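You operate a simulated robot arm through the tools that you are given. There is no shell and no other tool. Be economical: measure what you need, move in short steps, check, and stop when the job is done.

You are at the controls of a simulated two-armed robot. One attempt, no reset.

## Task
Take the lid off the black beaker and lay it down on the top of the right freezer lid.

Only the result counts: the job must be done as asked and must still hold three seconds after the hand-in. Knocking over, shifting, dropping, spilling or breaking anything else fails it. Lids that push on must go on centred and level and be pressed home; caps that screw on are set level and turned clockwise until they are tight.

## Robot
Two 7-joint arms with two-finger parallel grippers on one trunk, on a base that drives. Base frame: it is fixed to the floor where the robot stands at the start and does not move with it; the origin is under the middle of the robot, x ahead of it, y to its left, z up; the surface under the hand at the start is at about z = 880. Units: mm, rad, N and s.
The left shoulder is at the start at [30, 119, 1060], the right one opposite. With the tool pointing down near the work surface each hand reaches from about 280 to 680 mm from the robot's upright axis, wherever it stands, measured 20 degrees to its own side. Payload 3.43 kg a hand.
The TCP of each hand is the grasp point between the finger pads, 30 mm short of the fingertips. In the tool frame z runs along the fingers and y along their closing line. The gripper opens to 94 mm. The fingers are 28 mm wide and 10 mm thick; the gripper's body (50 by 96 mm) begins 55 mm behind the TCP.
Orientation is that of the tool frame in the base frame, as a unit quaternion [x, y, z, w]. With the fingers straight down and closing along the base's y, the tool's x points along the base's -x, its y along +y and its z along -z.

## Interface
- The arms move only by the tool move_arm. It takes "left_rows", "right_rows" or both (then of equal length, played together; a hand with none holds still); each is a list of rows, each a list of 3 entries, a list of its own where there are three numbers: the turn, a rotation vector about the base's x, y, z in degrees, then the shift along the base's x, y, z in cm, then the gripper command, from -1 (fully open) to 1 (shut), values between in proportion. In form: [[[wx, wy, wz], [dx, dy, dz], hand], ...]. A call has 1 to 10 rows; each row shifts and turns the commanded pose from where the row before left it. Rows are played at 5 a second. More than 50 mm and 0.15 rad between two rows, or a gripper value outside its range, and nothing of the call is played. Where a pose cannot be reached the arm comes as near as it can. A force on the tool above 40 N (or 10 N above the force at the start of the call, whichever is more), or a blocked arm, ends the call early, and 0.2 s more pass. The fingers move at their own pace (about 72 mm/s each) and stop on an object; they squeeze with about 42 N. The grip force told is the motor's: it shows also when the fingers shut on nothing. Time passes only in rows, and 0.2 s behind the last, so rows that do not move let the fingers close. The reply holds the time, the measured pose of the TCP, the force on the tool along the base axes, the opening and the grip force, in the units named above and with some noise, with the torque about the TCP (base axes, N m) and any sound that the robot's microphone picked up.
- Cameras (640 x 400 px; columns grow to the right, rows downward): "scene" is now at [37.8, 18.9, 1755.2]; the picture's right is [0.26, -0.97, 0.00], its down [-0.81, -0.22, -0.55] and it looks along [0.53, 0.14, -0.84] (base axes); focal length 286 px, centre (320, 200). "left" rides on the left gripper at [76, -14, -103] in its tool frame; the picture's right is [0.18, 0.98, 0.00], its down [-0.75, 0.14, -0.64] and it looks along [-0.63, 0.12, 0.77] (tool axes); focal length 243 px, centre (320, 200). "right" rides on the right gripper at [76, 14, -103] in its tool frame; the picture's right is [-0.18, 0.98, 0.00], its down [-0.75, -0.14, -0.64] and it looks along [-0.63, -0.12, 0.77] (tool axes); focal length 243 px, centre (320, 200). There is no depth. A picture from a camera that has moved, and an enlarged one, comes with that camera's place and axes in the base frame and with its lens.
- snapshot(camera): a new picture of that camera. The clock stands still meanwhile.
- slide_trunk(by): slides the trunk up (or, below 0, down) by that many mm; the arms and the scene camera ride with it, the base frame stays. It gives what a move gives, with no picture.
- base_move(legs): drives the robot by 1 to 6 legs, each [ahead, turn to the left] in mm and rad, along the robot's own axes; the way and the turn of a leg run together, so that a leg with both is an arc; at most 1500 mm and 3.142 rad a leg. The arms and the cameras ride along, it lands a little off, and it stops where it bumps. It gives what a move gives.
- head_to(pan, tilt): turns the head with the scene camera to pan (to the left, within 2.496 rad either way) and tilt (down, from -0.506 to 1.204), counted from straight ahead of the robot. It gives what a move gives.
- enlarge(camera, box): a new picture of the part [left, top, right, bottom] of that camera's present view, enlarged. The clock stands still meanwhile.
- close_job(): hands the job in; it is judged then, once.

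Work in short steps. Places have to be worked out from the pictures, the camera data and where the tool is seen: move nearer, look again, correct. Check each grasp and each placing, and mend what went wrong. You have 120 turns and 108 pictures in all, those below and enlarged ones among them. Open the grippers and draw the arms clear of the work before you hand the job in, unless the task says otherwise; then end with one line.

The tools are called as a command line: name --argument value ..., lists and objects as JSON in quotes. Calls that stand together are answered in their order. move_arm: Moves the arms, as the interface text tells. Its arguments: {"type":"object","properties":{"left_rows":{"type":"array","items":{"type":"array"}},"right_rows":{"type":"array","items":{"type":"array"}}},"required":[]} The other tools are called the same way: slide_trunk (by) slides the trunk up or down; base_move (legs) drives the base; head_to (pan, tilt) turns the head that bears the scene camera; snapshot (camera) takes a picture; enlarge (camera, box) takes an enlarged picture of a part of a camera's view; close_job () hands the job in.

At the start:

```text
time: 0.0
left_tcp_pos: [390.9, 260.5, 1151.4]
left_tcp_rot: [0.0, 1.0, 0.0, 0.0]
left_ft_force: [-0.2, -0.1, -0.7]
left_moment: [0.0, -0.01, -0.01]
left_opening: 94.1
left_grip_force: 0.0
right_tcp_pos: [464.0, -171.4, 1158.7]
right_tcp_rot: [0.0, 1.0, 0.001, -0.001]
right_ft_force: [0.5, 0.0, -0.4]
right_moment: [0.01, 0.0, 0.01]
right_opening: 93.9
right_grip_force: 0.1
trunk travel left (down, up): [-325.0, 85.0]
robot x, y, heading: [2.9, 2.8, -0.0]
head pan, tilt: [0.262, 0.993]
```

scene: 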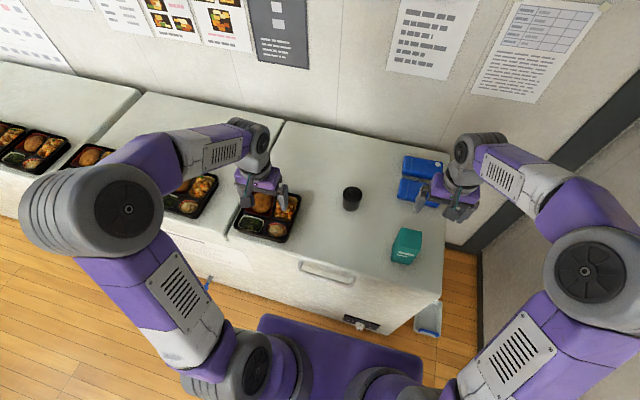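
right: 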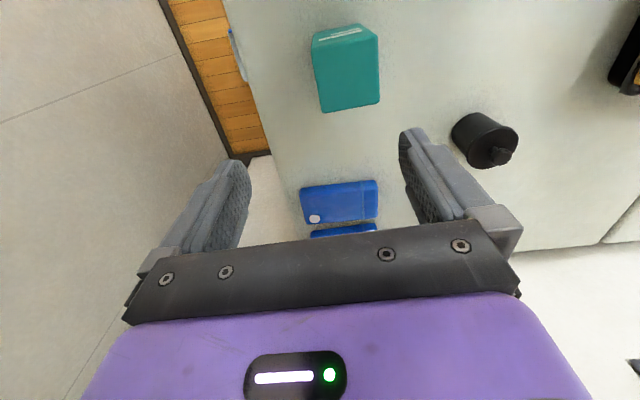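
left: 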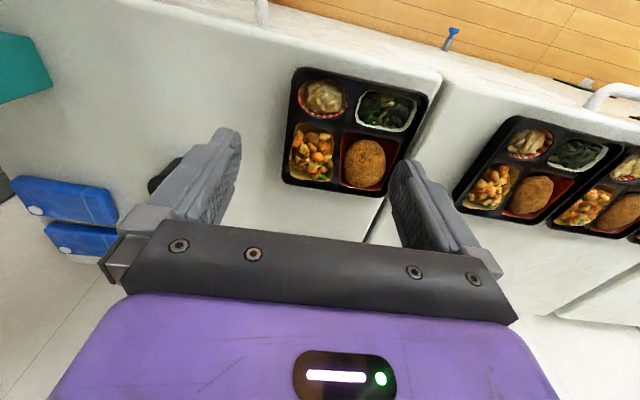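

The beaker appears to stand near (600, 50) on the right-hand freezer. I'll look at it enlarged from the scene and right cameras.

enlarge --camera "scene" --box '[270, 130, 450, 280]'

enlarge --camera "right" --box '[420, 90, 560, 190]'

```text
2.67 times, centred on (360, 205) of scene
camera zoom: at [37.8, 18.9, 1755.2], right [0.26, -0.97, 0.0], down [-0.81, -0.22, -0.55], along [0.53, 0.14, -0.84], focal length 764 px, centre (213, 187)
```

zoom: 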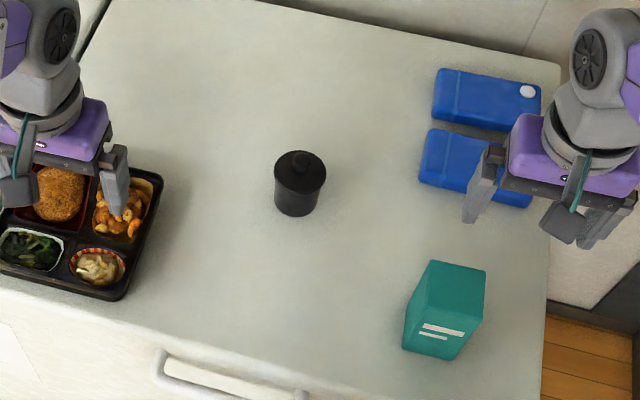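

```text
4.00 times, centred on (490, 140) of right
camera zoom: at [388.1, -158.1, 1261.3], right [0.18, 0.98, 0.0], down [0.75, -0.14, 0.64], along [0.63, -0.12, -0.77], focal length 970 px, centre (-360, 440)
```

zoom: 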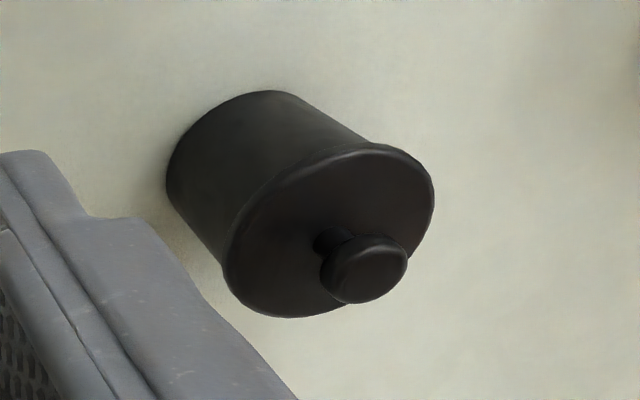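

The lid has a round knob about 28 mm wide. Triangulating puts it near (596, 52, 975). I'll bring the left hand above it with the fingers open and look.

move_arm --left_rows '[[[0, 0, 0], [2.93, -2.97, 0], -1], [[0, 0, 0], [2.93, -2.97, 0], -1], [[0, 0, 0], [2.93, -2.97, 0], -1], [[0, 0, 0], [2.93, -2.97, 0], -1], [[0, 0, 0], [2.93, -2.97, 0], -1], [[0, 0, 0], [2.93, -2.97, 0], -1], [[0, 0, 0], [2.93, -2.97, 0], -1], [[0, 0, 0], [0, 0, -4], -1], [[0, 0, 0], [0, 0, 0], -1]]'

snapshot --camera "left"

snapshot --camera "right"

```text
time: 2.0
left_tcp_pos: [597.0, 49.6, 1112.4]
left_tcp_rot: [0.0, 1.0, 0.0, -0.001]
left_ft_force: [0.2, -0.3, 0.1]
left_moment: [0.02, -0.01, -0.01]
left_opening: 94.2
left_grip_force: 0.1
right_tcp_pos: [465.9, -171.9, 1158.4]
right_tcp_rot: [0.0, 1.0, 0.0, 0.0]
right_ft_force: [-0.5, 0.0, -0.3]
right_moment: [0.01, -0.02, 0.01]
right_opening: 94.0
right_grip_force: 0.1
trunk travel left (down, up): [-325.0, 85.0]
robot x, y, heading: [0.9, -1.9, 0.003]
head pan, tilt: [0.262, 0.993]
```

```text
102 pictures are left
camera left: at [520.2, 36.4, 1215.2], right [-0.18, 0.98, 0.0], down [0.75, 0.14, 0.64], along [0.63, 0.12, -0.77], focal length 243 px, centre (320, 200)
```

left: 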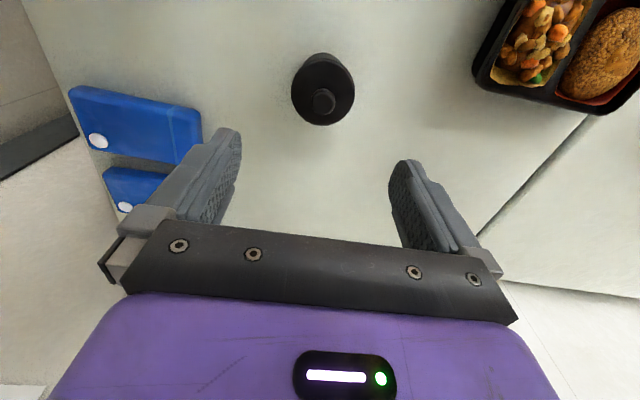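

```text
101 pictures are left
camera right: at [388.1, -158.5, 1261.3], right [0.18, 0.98, 0.0], down [0.75, -0.14, 0.64], along [0.63, -0.12, -0.77], focal length 243 px, centre (320, 200)
```

right: 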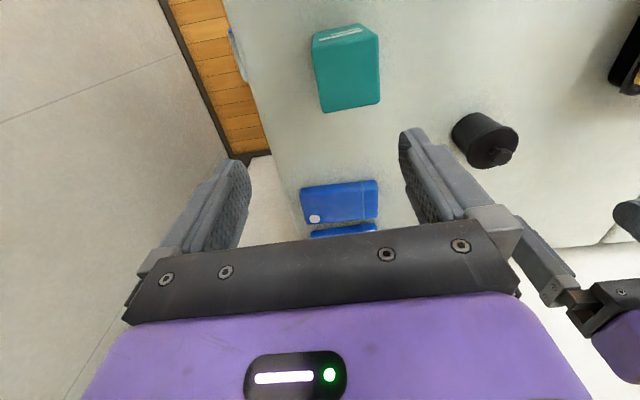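

The left camera gives the knob at about (596, 54), which agrees with the first estimate. I'll shift 4 mm in y, descend partway and look again.

move_arm --left_rows '[[[0, 0, 0], [-0.1, 0.4, -3], -1], [[0, 0, 0], [0, 0, -3], -1], [[0, 0, 0], [0, 0, 0], -1]]'

enlarge --camera "left" --box '[220, 40, 420, 165]'

enlarge --camera "right" --box '[420, 60, 640, 200]'

```text
time: 2.8
left_tcp_pos: [598.2, 56.5, 1050.9]
left_tcp_rot: [0.0, 1.0, 0.0, 0.0]
left_ft_force: [0.6, 1.0, 0.8]
left_moment: [0.0, 0.01, 0.0]
left_opening: 94.1
left_grip_force: 0.1
right_tcp_pos: [465.2, -171.2, 1158.6]
right_tcp_rot: [0.0, 1.0, -0.001, -0.001]
right_ft_force: [0.2, -0.8, 0.4]
right_moment: [0.0, 0.0, -0.01]
right_opening: 94.0
right_grip_force: 0.0
trunk travel left (down, up): [-325.0, 85.0]
robot x, y, heading: [-2.2, -1.9, -0.004]
head pan, tilt: [0.262, 0.993]
```

```text
3.20 times, centred on (320, 102) of left
camera zoom: at [519.7, 42.2, 1154.4], right [-0.18, 0.98, 0.0], down [0.75, 0.14, 0.64], along [0.63, 0.12, -0.77], focal length 776 px, centre (320, 512)
```

zoom: 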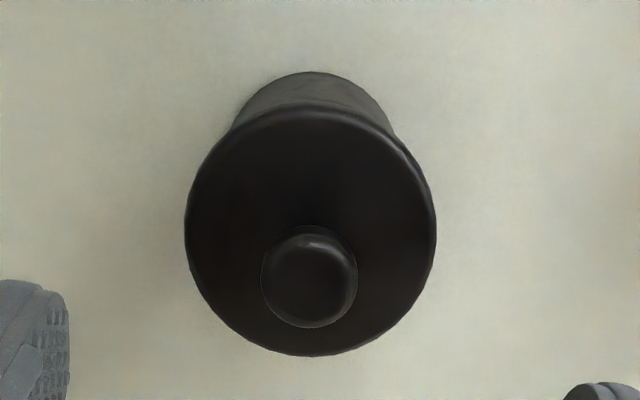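

```text
2.86 times, centred on (530, 130) of right
camera zoom: at [387.9, -158.0, 1261.4], right [0.18, 0.98, 0.0], down [0.75, -0.14, 0.64], along [0.63, -0.12, -0.77], focal length 693 px, centre (-280, 400)
```

zoom: 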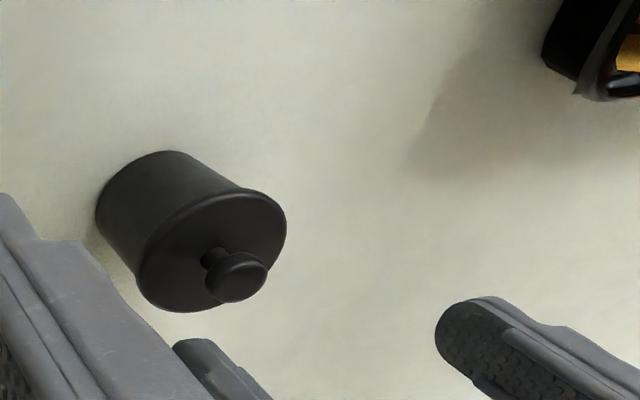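

The knob is at about (596.5, 54.5, 972) and the lid plane is near z 941. I'll lower to TCP z of about 985, which puts the tips near 955, and check from the side.

move_arm --left_rows '[[[0, 0, 0], [-0.1, -0.1, -2.5], -1], [[0, 0, 0], [0, 0, -2.5], -1], [[0, 0, 0], [0, 0, -1.5], -0.2], [[0, 0, 0], [0, 0, 0], -0.2]]'

enlarge --camera "left" --box '[220, 90, 420, 215]'

enlarge --camera "right" --box '[420, 60, 640, 200]'

enlarge --camera "scene" --box '[300, 150, 410, 230]'

```text
time: 3.8
left_tcp_pos: [594.8, 54.0, 987.2]
left_tcp_rot: [0.0, 1.0, 0.0, 0.0]
left_ft_force: [0.3, -0.1, 0.2]
left_moment: [0.05, 0.0, 0.01]
left_opening: 56.3
left_grip_force: 0.0
right_tcp_pos: [464.1, -172.4, 1157.7]
right_tcp_rot: [-0.001, 1.0, 0.0, -0.001]
right_ft_force: [0.2, -0.1, 0.3]
right_moment: [0.04, 0.0, -0.01]
right_opening: 94.2
right_grip_force: 0.1
trunk travel left (down, up): [-325.0, 85.0]
robot x, y, heading: [1.0, -1.7, 0.007]
head pan, tilt: [0.262, 0.993]
```

```text
3.20 times, centred on (320, 152) of left
camera zoom: at [517.7, 41.8, 1089.6], right [-0.18, 0.98, 0.0], down [0.75, 0.14, 0.64], along [0.63, 0.12, -0.77], focal length 776 px, centre (320, 352)
```

zoom: 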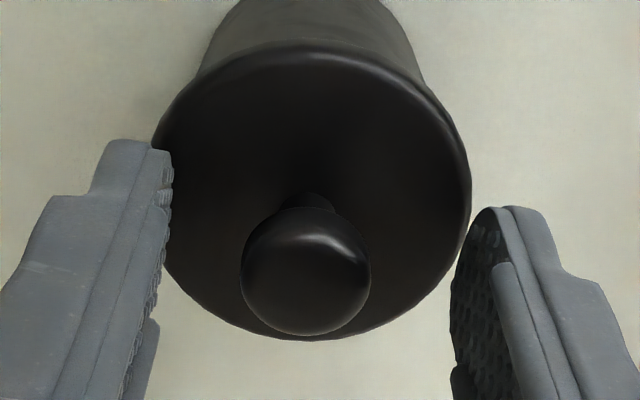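

```text
2.86 times, centred on (530, 130) of right
camera zoom: at [388.0, -158.1, 1261.3], right [0.18, 0.98, 0.0], down [0.75, -0.14, 0.64], along [0.63, -0.12, -0.77], focal length 693 px, centre (-280, 400)
```

zoom: 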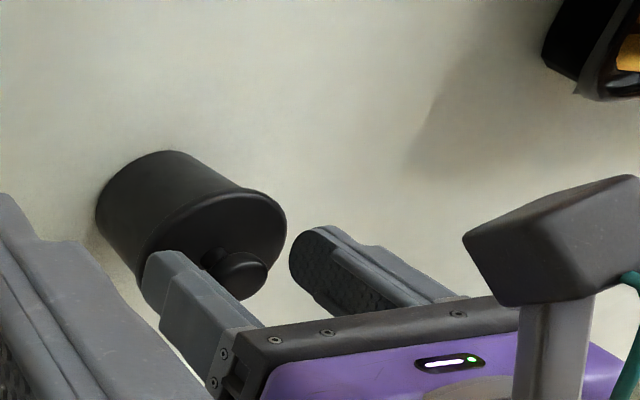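

```text
5.00 times, centred on (355, 190) of scene
camera zoom: at [37.7, 19.0, 1755.2], right [0.26, -0.97, 0.0], down [-0.81, -0.22, -0.55], along [0.53, 0.14, -0.84], focal length 1432 px, centre (145, 250)
```

zoom: 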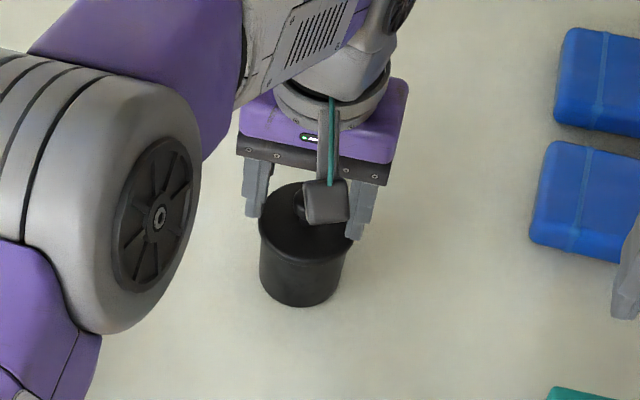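

The knob sits midway between the fingers at (596.5, 54, 971). I'll lower 5 mm, shift 1.5 mm in x and close.

move_arm --left_rows '[[[0, 0, 0], [0.15, 0, -0.5], -0.2], [[0, 0, 0], [0, 0, 0], 0.4], [[0, 0, 0], [0, 0, 0], 1], [[0, 0, 0], [0, 0, 0], 1], [[0, 0, 0], [0, 0, 0], 1]]'

enlarge --camera "left" --box '[220, 90, 420, 215]'

```text
time: 5.0
left_tcp_pos: [596.0, 55.6, 982.3]
left_tcp_rot: [-0.001, 1.0, 0.0, 0.0]
left_ft_force: [0.1, -0.1, -1.0]
left_moment: [0.02, 0.03, -0.02]
left_opening: 18.9
left_grip_force: 42.2
right_tcp_pos: [464.4, -172.1, 1159.1]
right_tcp_rot: [0.0, 1.0, 0.0, 0.0]
right_ft_force: [-0.2, 0.1, -0.1]
right_moment: [-0.01, -0.01, 0.02]
right_opening: 94.1
right_grip_force: 0.0
trunk travel left (down, up): [-325.0, 85.0]
robot x, y, heading: [0.5, 2.9, 0.004]
head pan, tilt: [0.262, 0.993]
```

```text
3.20 times, centred on (320, 152) of left
camera zoom: at [519.2, 41.7, 1084.8], right [-0.18, 0.98, 0.0], down [0.75, 0.14, 0.64], along [0.63, 0.12, -0.77], focal length 776 px, centre (320, 352)
```

zoom: 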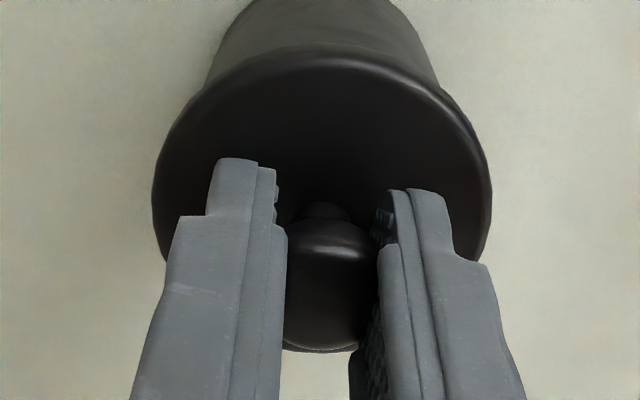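

Both pads hold the knob. I'll lift slowly and watch the force to tell whether the lid is a loose or push fit.

move_arm --left_rows '[[[0, 0, 0], [0, 0, 0.3], 1], [[0, 0, 0], [0, 0, 0.3], 1], [[0, 0, 0], [0, 0, 0.4], 1]]'

enlarge --camera "right" --box '[420, 60, 640, 200]'

```text
time: 5.8
left_tcp_pos: [594.8, 53.8, 991.4]
left_tcp_rot: [0.0, 1.0, 0.0, -0.001]
left_ft_force: [0.6, -0.4, -1.1]
left_moment: [-0.01, 0.03, 0.0]
left_opening: 18.6
left_grip_force: 41.4
right_tcp_pos: [464.9, -171.8, 1159.4]
right_tcp_rot: [0.0, 1.0, 0.0, 0.0]
right_ft_force: [0.3, 0.1, -0.7]
right_moment: [-0.02, 0.0, -0.01]
right_opening: 93.9
right_grip_force: 0.1
trunk travel left (down, up): [-325.0, 85.0]
robot x, y, heading: [0.6, -0.8, -0.001]
head pan, tilt: [0.262, 0.993]
```

```text
2.86 times, centred on (530, 130) of right
camera zoom: at [388.1, -158.1, 1261.3], right [0.18, 0.98, 0.0], down [0.75, -0.14, 0.64], along [0.63, -0.12, -0.77], focal length 693 px, centre (-280, 400)
```

zoom: 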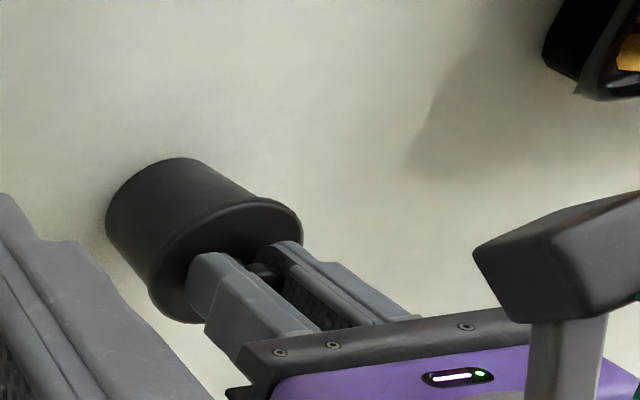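

The base of the beaker rose along with the lid, so this is a push fit and the body needs holding with the other hand. I'll set it back down first.

move_arm --left_rows '[[[0, 0, 0], [0, 0, -0.4], 1], [[0, 0, 0], [0, 0, -0.4], 1], [[0, 0, 0], [0, 0, -0.2], 1], [[0, 0, 0], [0, 0, 0], 1]]'

enlarge --camera "right" --box '[420, 60, 640, 200]'

snapshot --camera "scene"

```text
time: 6.8
left_tcp_pos: [596.7, 55.2, 980.7]
left_tcp_rot: [0.0, 1.0, 0.0, 0.0]
left_ft_force: [-0.3, 0.6, 0.1]
left_moment: [0.04, 0.01, -0.02]
left_opening: 18.6
left_grip_force: 42.1
right_tcp_pos: [464.1, -172.1, 1158.8]
right_tcp_rot: [0.0, 1.0, -0.001, 0.0]
right_ft_force: [-0.9, 0.7, -0.3]
right_moment: [0.02, 0.02, 0.0]
right_opening: 94.0
right_grip_force: 0.1
trunk travel left (down, up): [-325.0, 85.0]
robot x, y, heading: [-0.6, -3.6, -0.0]
head pan, tilt: [0.262, 0.993]
```

```text
2.86 times, centred on (530, 130) of right
camera zoom: at [388.1, -158.1, 1261.3], right [0.18, 0.98, 0.0], down [0.75, -0.14, 0.64], along [0.63, -0.12, -0.77], focal length 693 px, centre (-280, 400)
```

zoom: 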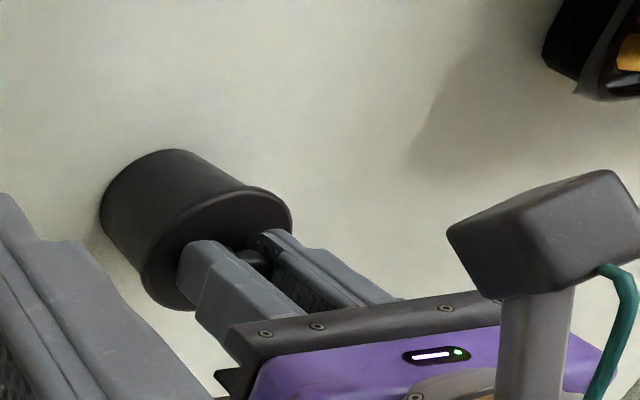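

```text
92 pictures are left
camera scene: at [37.9, 18.9, 1755.2], right [0.26, -0.97, 0.0], down [-0.81, -0.22, -0.55], along [0.53, 0.14, -0.84], focal length 286 px, centre (320, 200)
```

scene: 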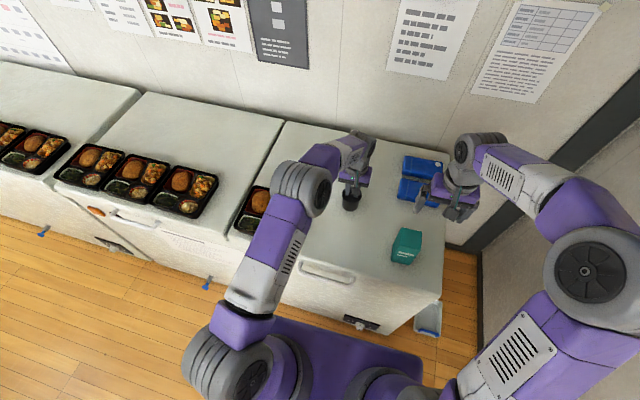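

The beaker is back on the surface with the left hand still on the knob. I'll bring the right hand in from the −y side, tilted 45° and closing horizontally around the body, starting with a yaw of about 75°.

move_arm --right_rows '[[[0, 0, 8.33], [0, 0, 0], -1], [[0, 0, 8.33], [0, 0, 0], -1], [[0, 0, 8.33], [0, 0, 0], -1], [[0, 0, 8.33], [0, 0, 0], -1], [[0, 0, 8.33], [0, 0, 0], -1], [[0, 0, 8.33], [0, 0, 0], -1], [[0, 0, 8.33], [0, 0, 0], -1], [[0, 0, 8.33], [0, 0, 0], -1], [[0, 0, 8.33], [0, 0, 0], -1], [[0, 0, 0], [0, 0, 0], -1]]'

```text
time: 9.0
left_tcp_pos: [596.1, 55.0, 982.5]
left_tcp_rot: [0.001, 1.0, 0.0, -0.001]
left_ft_force: [0.4, -0.3, 1.4]
left_moment: [-0.07, -0.01, 0.01]
left_opening: 18.6
left_grip_force: 42.1
right_tcp_pos: [465.0, -172.0, 1158.2]
right_tcp_rot: [-0.609, 0.793, 0.0, 0.0]
right_ft_force: [0.3, 0.3, 0.4]
right_moment: [-0.01, -0.03, -0.03]
right_opening: 94.0
right_grip_force: 0.1
trunk travel left (down, up): [-325.0, 85.0]
robot x, y, heading: [-1.2, -1.2, -0.003]
head pan, tilt: [0.262, 0.993]
```

The yaw is reached. Next I'll pitch the fingers 45° up toward the beaker and move to a pre-approach point.

move_arm --right_rows '[[[7.24, -1.94, 0], [1.55, 1.45, -1.7], -1], [[7.24, -1.94, 0], [1.55, 1.45, -1.7], -1], [[7.24, -1.94, 0], [1.55, 1.45, -1.7], -1], [[7.24, -1.94, 0], [1.55, 1.45, -1.7], -1], [[7.24, -1.94, 0], [1.55, 1.45, -1.7], -1], [[7.24, -1.94, 0], [1.55, 1.45, -1.7], -1], [[0, 0, 0], [0, 0, 0], -1]]'

snapshot --camera "right"

enlarge --camera "scene" --box '[270, 100, 510, 250]'

```text
time: 10.6
left_tcp_pos: [596.3, 55.2, 980.9]
left_tcp_rot: [0.0, 1.0, 0.0, 0.001]
left_ft_force: [-0.1, 0.6, 0.5]
left_moment: [0.06, 0.04, -0.01]
left_opening: 18.6
left_grip_force: 41.8
right_tcp_pos: [557.3, -86.4, 1057.8]
right_tcp_rot: [-0.563, 0.732, 0.234, 0.304]
right_ft_force: [1.4, 0.2, -0.3]
right_moment: [0.02, 0.01, 0.02]
right_opening: 93.9
right_grip_force: 0.1
trunk travel left (down, up): [-325.0, 85.0]
robot x, y, heading: [-2.7, -1.7, 0.002]
head pan, tilt: [0.262, 0.993]
```

```text
91 pictures are left
camera right: at [511.5, -203.7, 1075.5], right [-0.92, 0.38, 0.13], down [0.16, 0.04, 0.99], along [0.37, 0.92, -0.1], focal length 243 px, centre (320, 200)
```

right: 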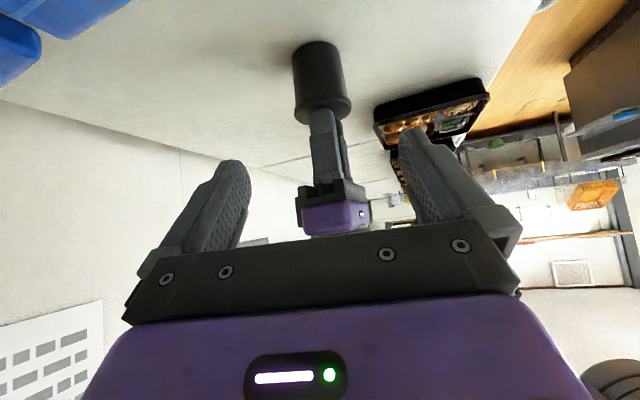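

```text
2.67 times, centred on (390, 175) of scene
camera zoom: at [37.6, 19.4, 1755.2], right [0.26, -0.97, 0.0], down [-0.81, -0.22, -0.55], along [0.53, 0.14, -0.84], focal length 764 px, centre (133, 267)
```

zoom: 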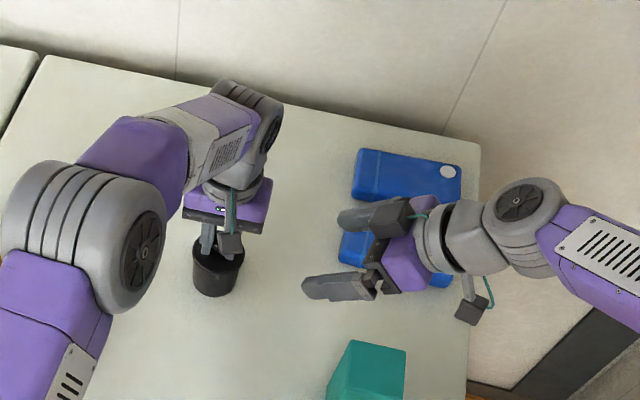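

This side view is very good. I'll enlarge it to find the lid's lower edge and the body's extent.

enlarge --camera "right" --box '[260, 20, 400, 120]'

```text
4.00 times, centred on (330, 70) of right
camera zoom: at [511.5, -203.7, 1075.5], right [-0.92, 0.38, 0.13], down [0.16, 0.04, 0.99], along [0.37, 0.92, -0.1], focal length 970 px, centre (280, 720)
```

zoom: 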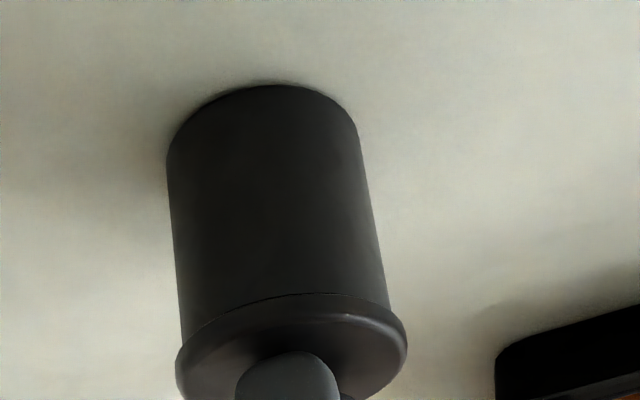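

The body runs z 880–941, is about 56 mm wide and has its axis near (595, 56). The target TCP is (592, 46, 923), and I'll go about half the way along the tool axis first.

move_arm --right_rows '[[[0, 0, 0], [0.6, 2.3, -2.35], -1], [[0, 0, 0], [0.6, 2.3, -2.35], -1], [[0, 0, 0], [0.6, 2.3, -2.35], -1], [[0, 0, 0], [0, 0, 0], -1]]'

snapshot --camera "right"

enlarge --camera "scene" --box '[270, 100, 510, 250]'

```text
time: 11.6
left_tcp_pos: [596.9, 54.0, 981.1]
left_tcp_rot: [0.0, 1.0, 0.0, 0.0]
left_ft_force: [0.5, 0.0, 0.8]
left_moment: [0.05, 0.03, -0.02]
left_opening: 18.5
left_grip_force: 42.0
right_tcp_pos: [576.1, -15.7, 986.3]
right_tcp_rot: [-0.562, 0.734, 0.233, 0.304]
right_ft_force: [0.6, -0.9, 0.5]
right_moment: [0.01, -0.01, 0.01]
right_opening: 94.0
right_grip_force: 0.1
trunk travel left (down, up): [-325.0, 85.0]
robot x, y, heading: [1.2, -2.5, -0.002]
head pan, tilt: [0.262, 0.993]
```

```text
88 pictures are left
camera right: at [528.7, -134.5, 1004.9], right [-0.92, 0.38, 0.13], down [0.16, 0.04, 0.99], along [0.37, 0.92, -0.1], focal length 243 px, centre (320, 200)
```

right: 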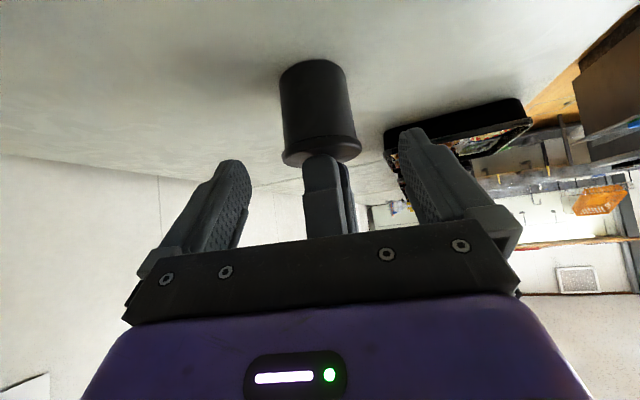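

```text
2.67 times, centred on (390, 175) of scene
camera zoom: at [37.7, 18.5, 1755.2], right [0.26, -0.97, 0.0], down [-0.81, -0.22, -0.55], along [0.53, 0.14, -0.84], focal length 764 px, centre (133, 267)
```

zoom: 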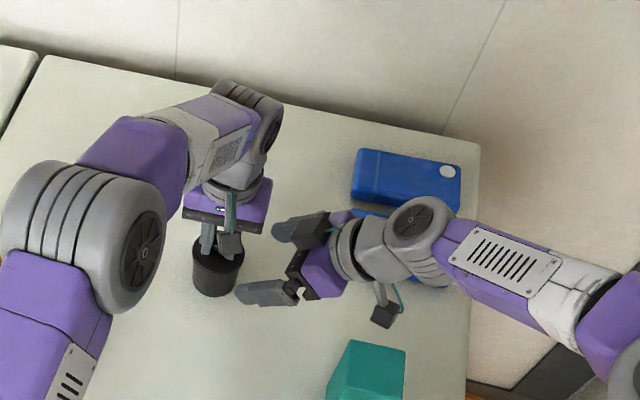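

The beaker is laterally centred between the right fingers, with (16, 62, −63) mm left to go. I'll advance most of that and check.

move_arm --right_rows '[[[0, 0, 0], [0.4, 1.54, -1.58], -1], [[0, 0, 0], [0.4, 1.54, -1.58], -1], [[0, 0, 0], [0.4, 1.54, -1.58], -1], [[0, 0, 0], [0, 0, 0], -1]]'

snapshot --camera "right"

snapshot --camera "left"

enlarge --camera "scene" --box '[300, 130, 460, 230]'

```text
time: 12.6
left_tcp_pos: [596.1, 56.3, 981.6]
left_tcp_rot: [0.0, 1.0, 0.0, 0.0]
left_ft_force: [1.0, -0.2, 0.5]
left_moment: [-0.04, 0.01, 0.0]
left_opening: 18.5
left_grip_force: 42.5
right_tcp_pos: [587.7, 31.3, 938.2]
right_tcp_rot: [-0.561, 0.734, 0.233, 0.303]
right_ft_force: [1.0, -1.3, -0.2]
right_moment: [0.03, -0.01, 0.0]
right_opening: 94.1
right_grip_force: 0.0
trunk travel left (down, up): [-325.0, 85.0]
robot x, y, heading: [1.5, -0.9, 0.0]
head pan, tilt: [0.262, 0.993]
```

```text
86 pictures are left
camera right: at [540.8, -88.0, 957.3], right [-0.92, 0.38, 0.13], down [0.16, 0.04, 0.99], along [0.37, 0.92, -0.1], focal length 243 px, centre (320, 200)
```

right: 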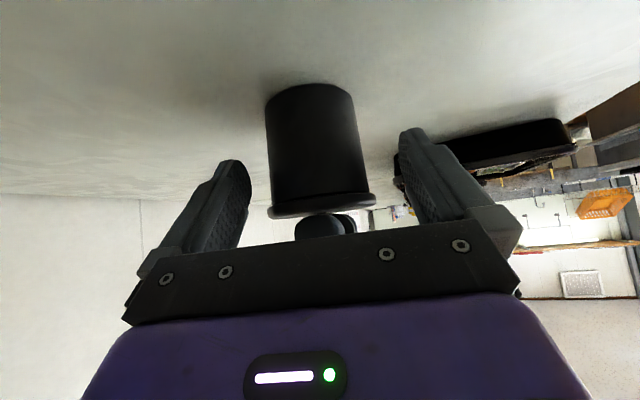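

```text
85 pictures are left
camera left: at [518.6, 41.6, 1084.4], right [-0.18, 0.98, 0.0], down [0.75, 0.14, 0.64], along [0.63, 0.12, -0.77], focal length 243 px, centre (320, 200)
```

left: 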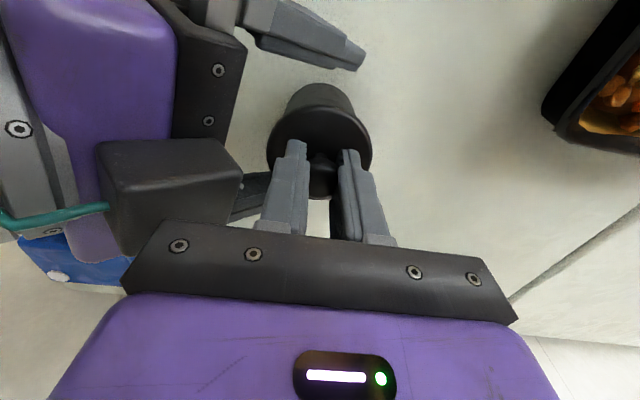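

```text
4.00 times, centred on (380, 180) of scene
camera zoom: at [37.8, 18.6, 1755.2], right [0.26, -0.97, 0.0], down [-0.81, -0.22, -0.55], along [0.53, 0.14, -0.84], focal length 1145 px, centre (80, 280)
```

zoom: 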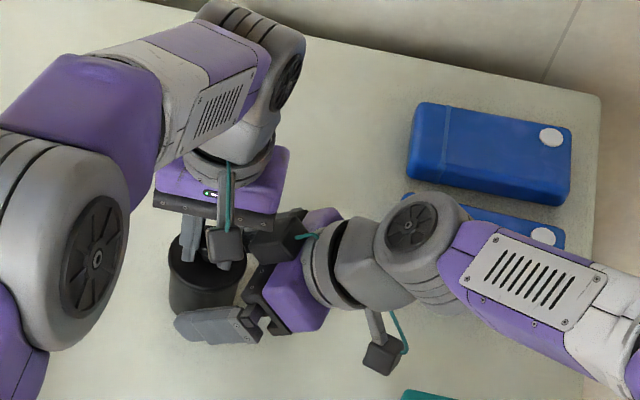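

A block on the back of the right hand is at about (572, 6, 1027), close under the left palm, so going further at 45° would hit it. I'll flatten the pitch to about 35° first, which moves that block away, and then make the final approach.

move_arm --right_rows '[[[4.83, -1.3, 0], [0, 0, 0], -1], [[4.83, -1.3, 0], [0, 0, 0], -1], [[0, 0, 0], [0, 0, 0], -1]]'

snapshot --camera "left"

snapshot --camera "right"

```text
time: 13.4
left_tcp_pos: [594.5, 55.9, 981.3]
left_tcp_rot: [0.0, 1.0, 0.0, -0.001]
left_ft_force: [0.2, 0.4, -0.1]
left_moment: [-0.02, 0.01, 0.04]
left_opening: 18.6
left_grip_force: 42.6
right_tcp_pos: [588.4, 30.9, 937.6]
right_tcp_rot: [-0.54, 0.704, 0.281, 0.366]
right_ft_force: [0.2, 0.5, 0.4]
right_moment: [0.0, 0.05, 0.01]
right_opening: 94.1
right_grip_force: 0.0
trunk travel left (down, up): [-325.0, 85.0]
robot x, y, heading: [-0.1, -1.3, 0.003]
head pan, tilt: [0.262, 0.993]
```

```text
83 pictures are left
camera left: at [518.7, 41.9, 1084.4], right [-0.18, 0.98, 0.0], down [0.75, 0.14, 0.64], along [0.63, 0.12, -0.77], focal length 243 px, centre (320, 200)
```

left: 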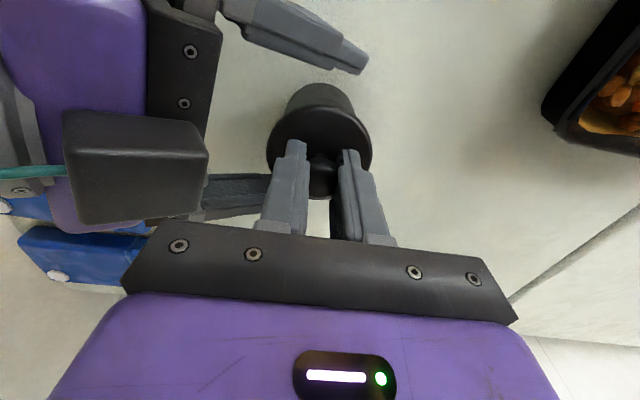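

```text
82 pictures are left
camera right: at [541.0, -89.0, 935.1], right [-0.92, 0.36, 0.15], down [0.11, -0.13, 0.99], along [0.37, 0.93, 0.08], focal length 243 px, centre (320, 200)
```

right: 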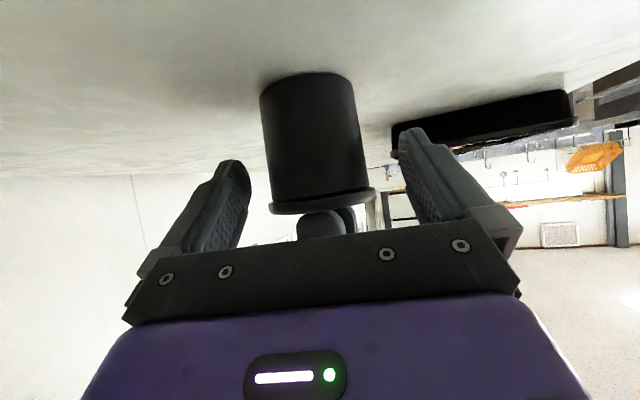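

The block has moved back. I'll make the final approach of (7, 15, −19) mm in small steps.

move_arm --right_rows '[[[0, 0, 0], [0.23, 0.5, -0.63], -1], [[0, 0, 0], [0.23, 0.5, -0.63], -1], [[0, 0, 0], [0.24, 0.5, -0.63], -1], [[0, 0, 0], [0, 0, 0], -1]]'

snapshot --camera "left"

snapshot --camera "right"

```text
time: 14.4
left_tcp_pos: [595.7, 56.1, 980.7]
left_tcp_rot: [-0.001, 1.0, 0.0, 0.0]
left_ft_force: [-0.6, -1.4, 0.1]
left_moment: [-0.06, 0.03, -0.01]
left_opening: 18.4
left_grip_force: 42.0
right_tcp_pos: [595.0, 45.3, 918.1]
right_tcp_rot: [-0.54, 0.703, 0.282, 0.366]
right_ft_force: [-0.2, -1.4, -0.4]
right_moment: [0.0, 0.01, 0.0]
right_opening: 94.1
right_grip_force: 0.0
trunk travel left (down, up): [-325.0, 85.0]
robot x, y, heading: [-1.4, 1.3, -0.001]
head pan, tilt: [0.262, 0.993]
```

```text
81 pictures are left
camera left: at [518.7, 41.8, 1084.4], right [-0.18, 0.98, 0.0], down [0.75, 0.14, 0.64], along [0.63, 0.12, -0.77], focal length 243 px, centre (320, 200)
```

left: 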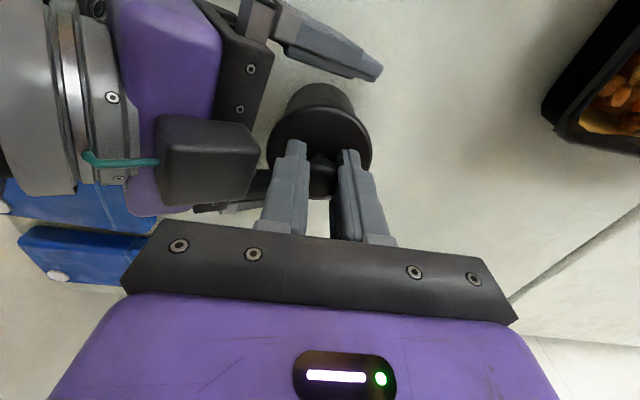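

```text
80 pictures are left
camera right: at [547.3, -74.6, 915.8], right [-0.92, 0.36, 0.15], down [0.11, -0.13, 0.99], along [0.37, 0.93, 0.08], focal length 243 px, centre (320, 200)
```

right: 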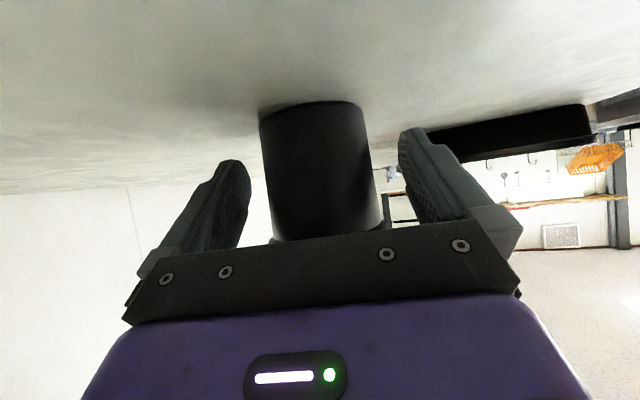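

The body lies centred between the right fingers with no contact forces. I'll close the right hand gently.

move_arm --right_rows '[[[0, 0, 0], [0, 0, 0], -0.5], [[0, 0, 0], [0, 0, 0], 0], [[0, 0, 0], [0, 0, 0], 0.5], [[0, 0, 0], [0, 0, 0], 1], [[0, 0, 0], [0, 0, 0], 1]]'

snapshot --camera "right"

snapshot --camera "left"

```text
time: 15.6
left_tcp_pos: [594.8, 55.1, 981.8]
left_tcp_rot: [0.0, 1.0, 0.0, 0.0]
left_ft_force: [-0.4, 0.5, -1.1]
left_moment: [0.0, -0.01, 0.03]
left_opening: 18.6
left_grip_force: 42.6
right_tcp_pos: [593.8, 45.7, 917.7]
right_tcp_rot: [-0.54, 0.703, 0.282, 0.366]
right_ft_force: [-0.5, -0.1, 0.2]
right_moment: [0.01, 0.0, -0.03]
right_opening: 60.8
right_grip_force: 41.6
trunk travel left (down, up): [-325.0, 85.0]
robot x, y, heading: [-0.3, -0.1, -0.003]
head pan, tilt: [0.262, 0.993]
heard: snap
```

```text
79 pictures are left
camera right: at [547.2, -74.7, 915.9], right [-0.92, 0.36, 0.15], down [0.11, -0.13, 0.99], along [0.37, 0.93, 0.08], focal length 243 px, centre (320, 200)
```

right: 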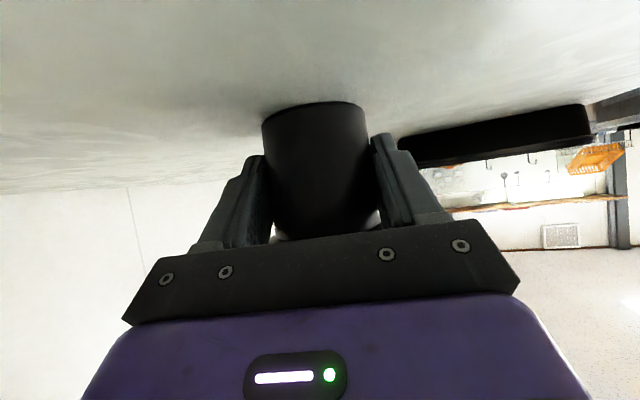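

```text
78 pictures are left
camera left: at [518.6, 41.8, 1084.4], right [-0.18, 0.98, 0.0], down [0.75, 0.14, 0.64], along [0.63, 0.12, -0.77], focal length 243 px, centre (320, 200)
```

left: 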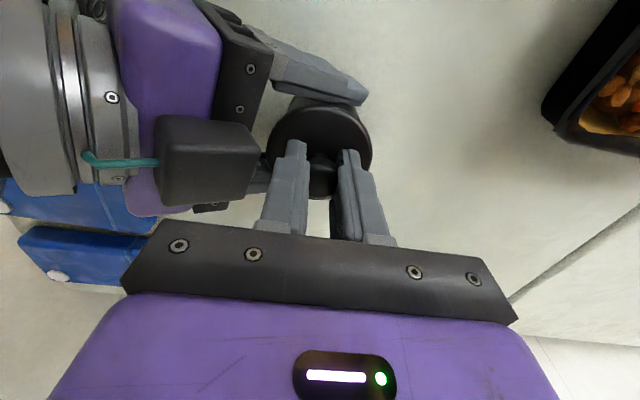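

Both grips hold, and a snap was heard, so the lid either shifted or reseated. I'll pull the lid straight up slowly with the left hand while the right holds.

move_arm --left_rows '[[[0, 0, 0], [0, 0, 0.3], 1], [[0, 0, 0], [0, 0, 0.3], 1], [[0, 0, 0], [0, 0, 0.4], 1], [[0, 0, 0], [0, 0, 0.5], 1], [[0, 0, 0], [0, 0, 0.5], 1]]'

snapshot --camera "left"

snapshot --camera "right"

```text
time: 16.8
left_tcp_pos: [594.3, 54.5, 1001.6]
left_tcp_rot: [0.0, 1.0, 0.0, -0.001]
left_ft_force: [-0.3, 0.5, 0.8]
left_moment: [-0.01, -0.02, 0.01]
left_opening: 18.6
left_grip_force: 41.9
right_tcp_pos: [594.0, 46.0, 919.3]
right_tcp_rot: [-0.54, 0.704, 0.281, 0.367]
right_ft_force: [0.0, -1.1, 0.6]
right_moment: [-0.03, 0.01, 0.03]
right_opening: 60.6
right_grip_force: 41.8
trunk travel left (down, up): [-325.0, 85.0]
robot x, y, heading: [-0.3, 2.9, 0.003]
head pan, tilt: [0.262, 0.993]
```

```text
77 pictures are left
camera left: at [518.3, 41.2, 1104.2], right [-0.18, 0.98, 0.0], down [0.75, 0.14, 0.64], along [0.63, 0.12, -0.77], focal length 243 px, centre (320, 200)
```

left: 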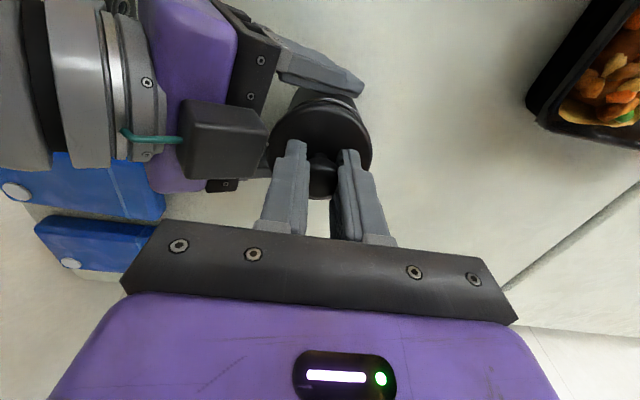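

```text
76 pictures are left
camera right: at [547.3, -74.8, 915.9], right [-0.92, 0.36, 0.15], down [0.11, -0.13, 0.99], along [0.37, 0.93, 0.08], focal length 243 px, centre (320, 200)
```

right: 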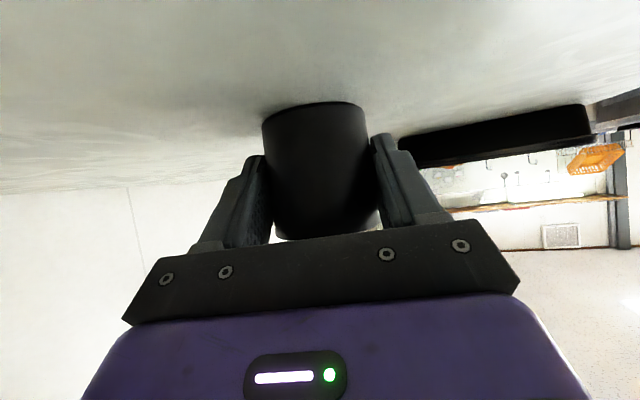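

The lid rose while the beaker stayed in the right hand, with no force, so it is free. I'll raise it well clear.

move_arm --left_rows '[[[0, 0, 0], [0, 0, 1], 1], [[0, 0, 0], [0, 0, 2], 1], [[0, 0, 0], [0, 0, 3], 1], [[0, 0, 0], [0, 0, 3], 1], [[0, 0, 0], [0, 0, 0], 1]]'

snapshot --camera "left"

enlarge --camera "scene" --box '[270, 120, 470, 270]'

```text
time: 18.0
left_tcp_pos: [595.8, 54.1, 1092.5]
left_tcp_rot: [0.0, 1.0, 0.0, 0.0]
left_ft_force: [0.1, -0.3, 0.3]
left_moment: [0.0, 0.03, 0.03]
left_opening: 18.3
left_grip_force: 42.4
right_tcp_pos: [594.4, 45.4, 920.0]
right_tcp_rot: [-0.54, 0.703, 0.282, 0.366]
right_ft_force: [0.4, 0.9, -0.3]
right_moment: [-0.04, -0.03, 0.02]
right_opening: 60.4
right_grip_force: 42.4
trunk travel left (down, up): [-325.0, 85.0]
robot x, y, heading: [-0.4, -0.2, -0.005]
head pan, tilt: [0.262, 0.993]
```

```text
75 pictures are left
camera left: at [518.8, 40.6, 1195.4], right [-0.18, 0.98, 0.0], down [0.75, 0.14, 0.64], along [0.63, 0.12, -0.77], focal length 243 px, centre (320, 200)
```

left: 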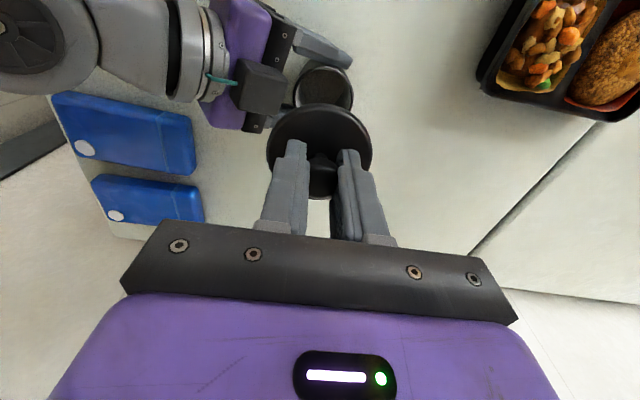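

```text
2.67 times, centred on (370, 195) of scene
camera zoom: at [37.9, 18.9, 1755.2], right [0.26, -0.97, 0.0], down [-0.81, -0.22, -0.55], along [0.53, 0.14, -0.84], focal length 764 px, centre (187, 213)
```

zoom: 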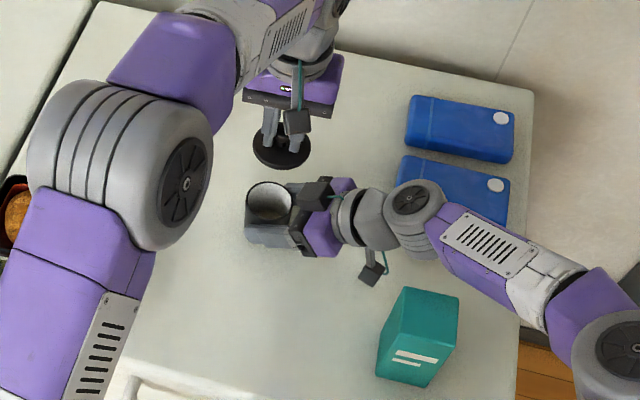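

The lid is off, held by the knob, and the beaker is upright in the right hand. The free patch near (600, 165) is clear of the bento and well inside the right freezer's top, so I'll carry it there.

move_arm --left_rows '[[[0, 0, 0], [0, 2.8, 0], 1], [[0, 0, 0], [0, 2.8, 0], 1], [[0, 0, 0], [0, 2.8, 0], 1], [[0, 0, 0], [0.3, 2.6, 0], 1], [[0, 0, 0], [0, 0, -3], 1], [[0, 0, 0], [0, 0, -3], 1], [[0, 0, 0], [0, 0, -3], 1], [[0, 0, 0], [0, 0, 0], 1]]'

snapshot --camera "left"

snapshot --camera "right"

enlarge --camera "scene" --box '[250, 120, 450, 270]'

```text
time: 19.8
left_tcp_pos: [599.1, 163.9, 1000.9]
left_tcp_rot: [-0.001, 1.0, 0.0, 0.0]
left_ft_force: [0.1, -0.2, -0.3]
left_moment: [-0.02, 0.02, 0.01]
left_opening: 18.8
left_grip_force: 41.8
right_tcp_pos: [594.6, 44.6, 918.4]
right_tcp_rot: [-0.54, 0.704, 0.281, 0.367]
right_ft_force: [0.0, -0.6, -0.4]
right_moment: [-0.02, 0.01, 0.01]
right_opening: 60.5
right_grip_force: 42.3
trunk travel left (down, up): [-325.0, 85.0]
robot x, y, heading: [1.7, 2.9, -0.001]
head pan, tilt: [0.262, 0.993]
```

```text
73 pictures are left
camera left: at [521.5, 149.6, 1103.7], right [-0.18, 0.98, 0.0], down [0.75, 0.14, 0.64], along [0.63, 0.12, -0.77], focal length 243 px, centre (320, 200)
```

left: 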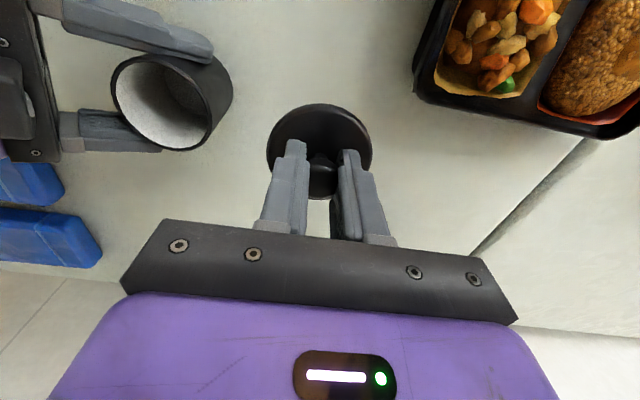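

```text
72 pictures are left
camera right: at [547.2, -74.9, 915.9], right [-0.92, 0.36, 0.15], down [0.11, -0.13, 0.99], along [0.37, 0.93, 0.08], focal length 243 px, centre (320, 200)
```

right: 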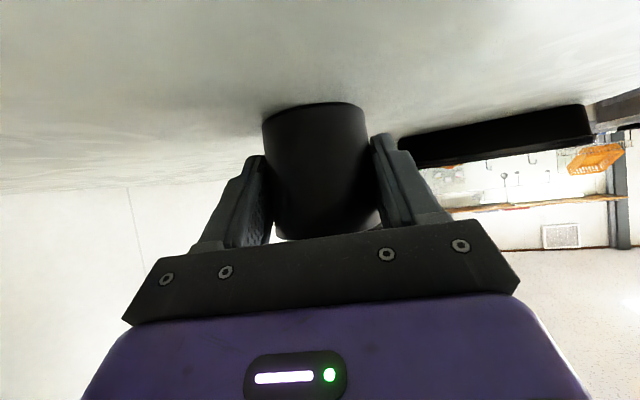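

```text
2.67 times, centred on (350, 195) of scene
camera zoom: at [37.7, 19.0, 1755.2], right [0.26, -0.97, 0.0], down [-0.81, -0.22, -0.55], along [0.53, 0.14, -0.84], focal length 764 px, centre (240, 213)
```

zoom: 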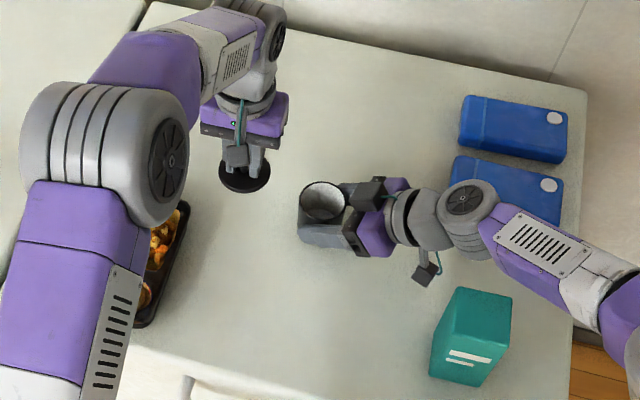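

The area is clear of the bento and the beaker. I'll lower to TCP z of about 940, then feel for contact in small steps.

move_arm --left_rows '[[[0, 0, 0], [0, 0, -3], 1], [[0, 0, 0], [0, 0, -2], 1], [[0, 0, 0], [0, 0, -1], 1], [[0, 0, 0], [0, 0, 0], 1]]'

snapshot --camera "left"

```text
time: 20.8
left_tcp_pos: [599.3, 163.7, 940.5]
left_tcp_rot: [0.0, 1.0, -0.001, 0.0]
left_ft_force: [-0.6, 0.4, -0.7]
left_moment: [0.02, 0.0, 0.01]
left_opening: 18.7
left_grip_force: 41.8
right_tcp_pos: [594.2, 45.8, 918.8]
right_tcp_rot: [-0.539, 0.704, 0.281, 0.366]
right_ft_force: [-0.7, -0.7, 0.6]
right_moment: [0.01, 0.0, 0.04]
right_opening: 60.4
right_grip_force: 41.8
trunk travel left (down, up): [-325.0, 85.0]
robot x, y, heading: [1.4, -0.5, -0.004]
head pan, tilt: [0.262, 0.993]
```

```text
70 pictures are left
camera left: at [522.3, 150.5, 1044.3], right [-0.18, 0.98, 0.0], down [0.75, 0.14, 0.64], along [0.63, 0.12, -0.77], focal length 243 px, centre (320, 200)
```

left: 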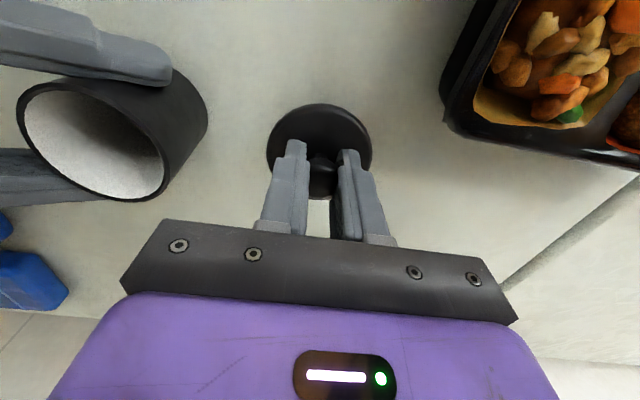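

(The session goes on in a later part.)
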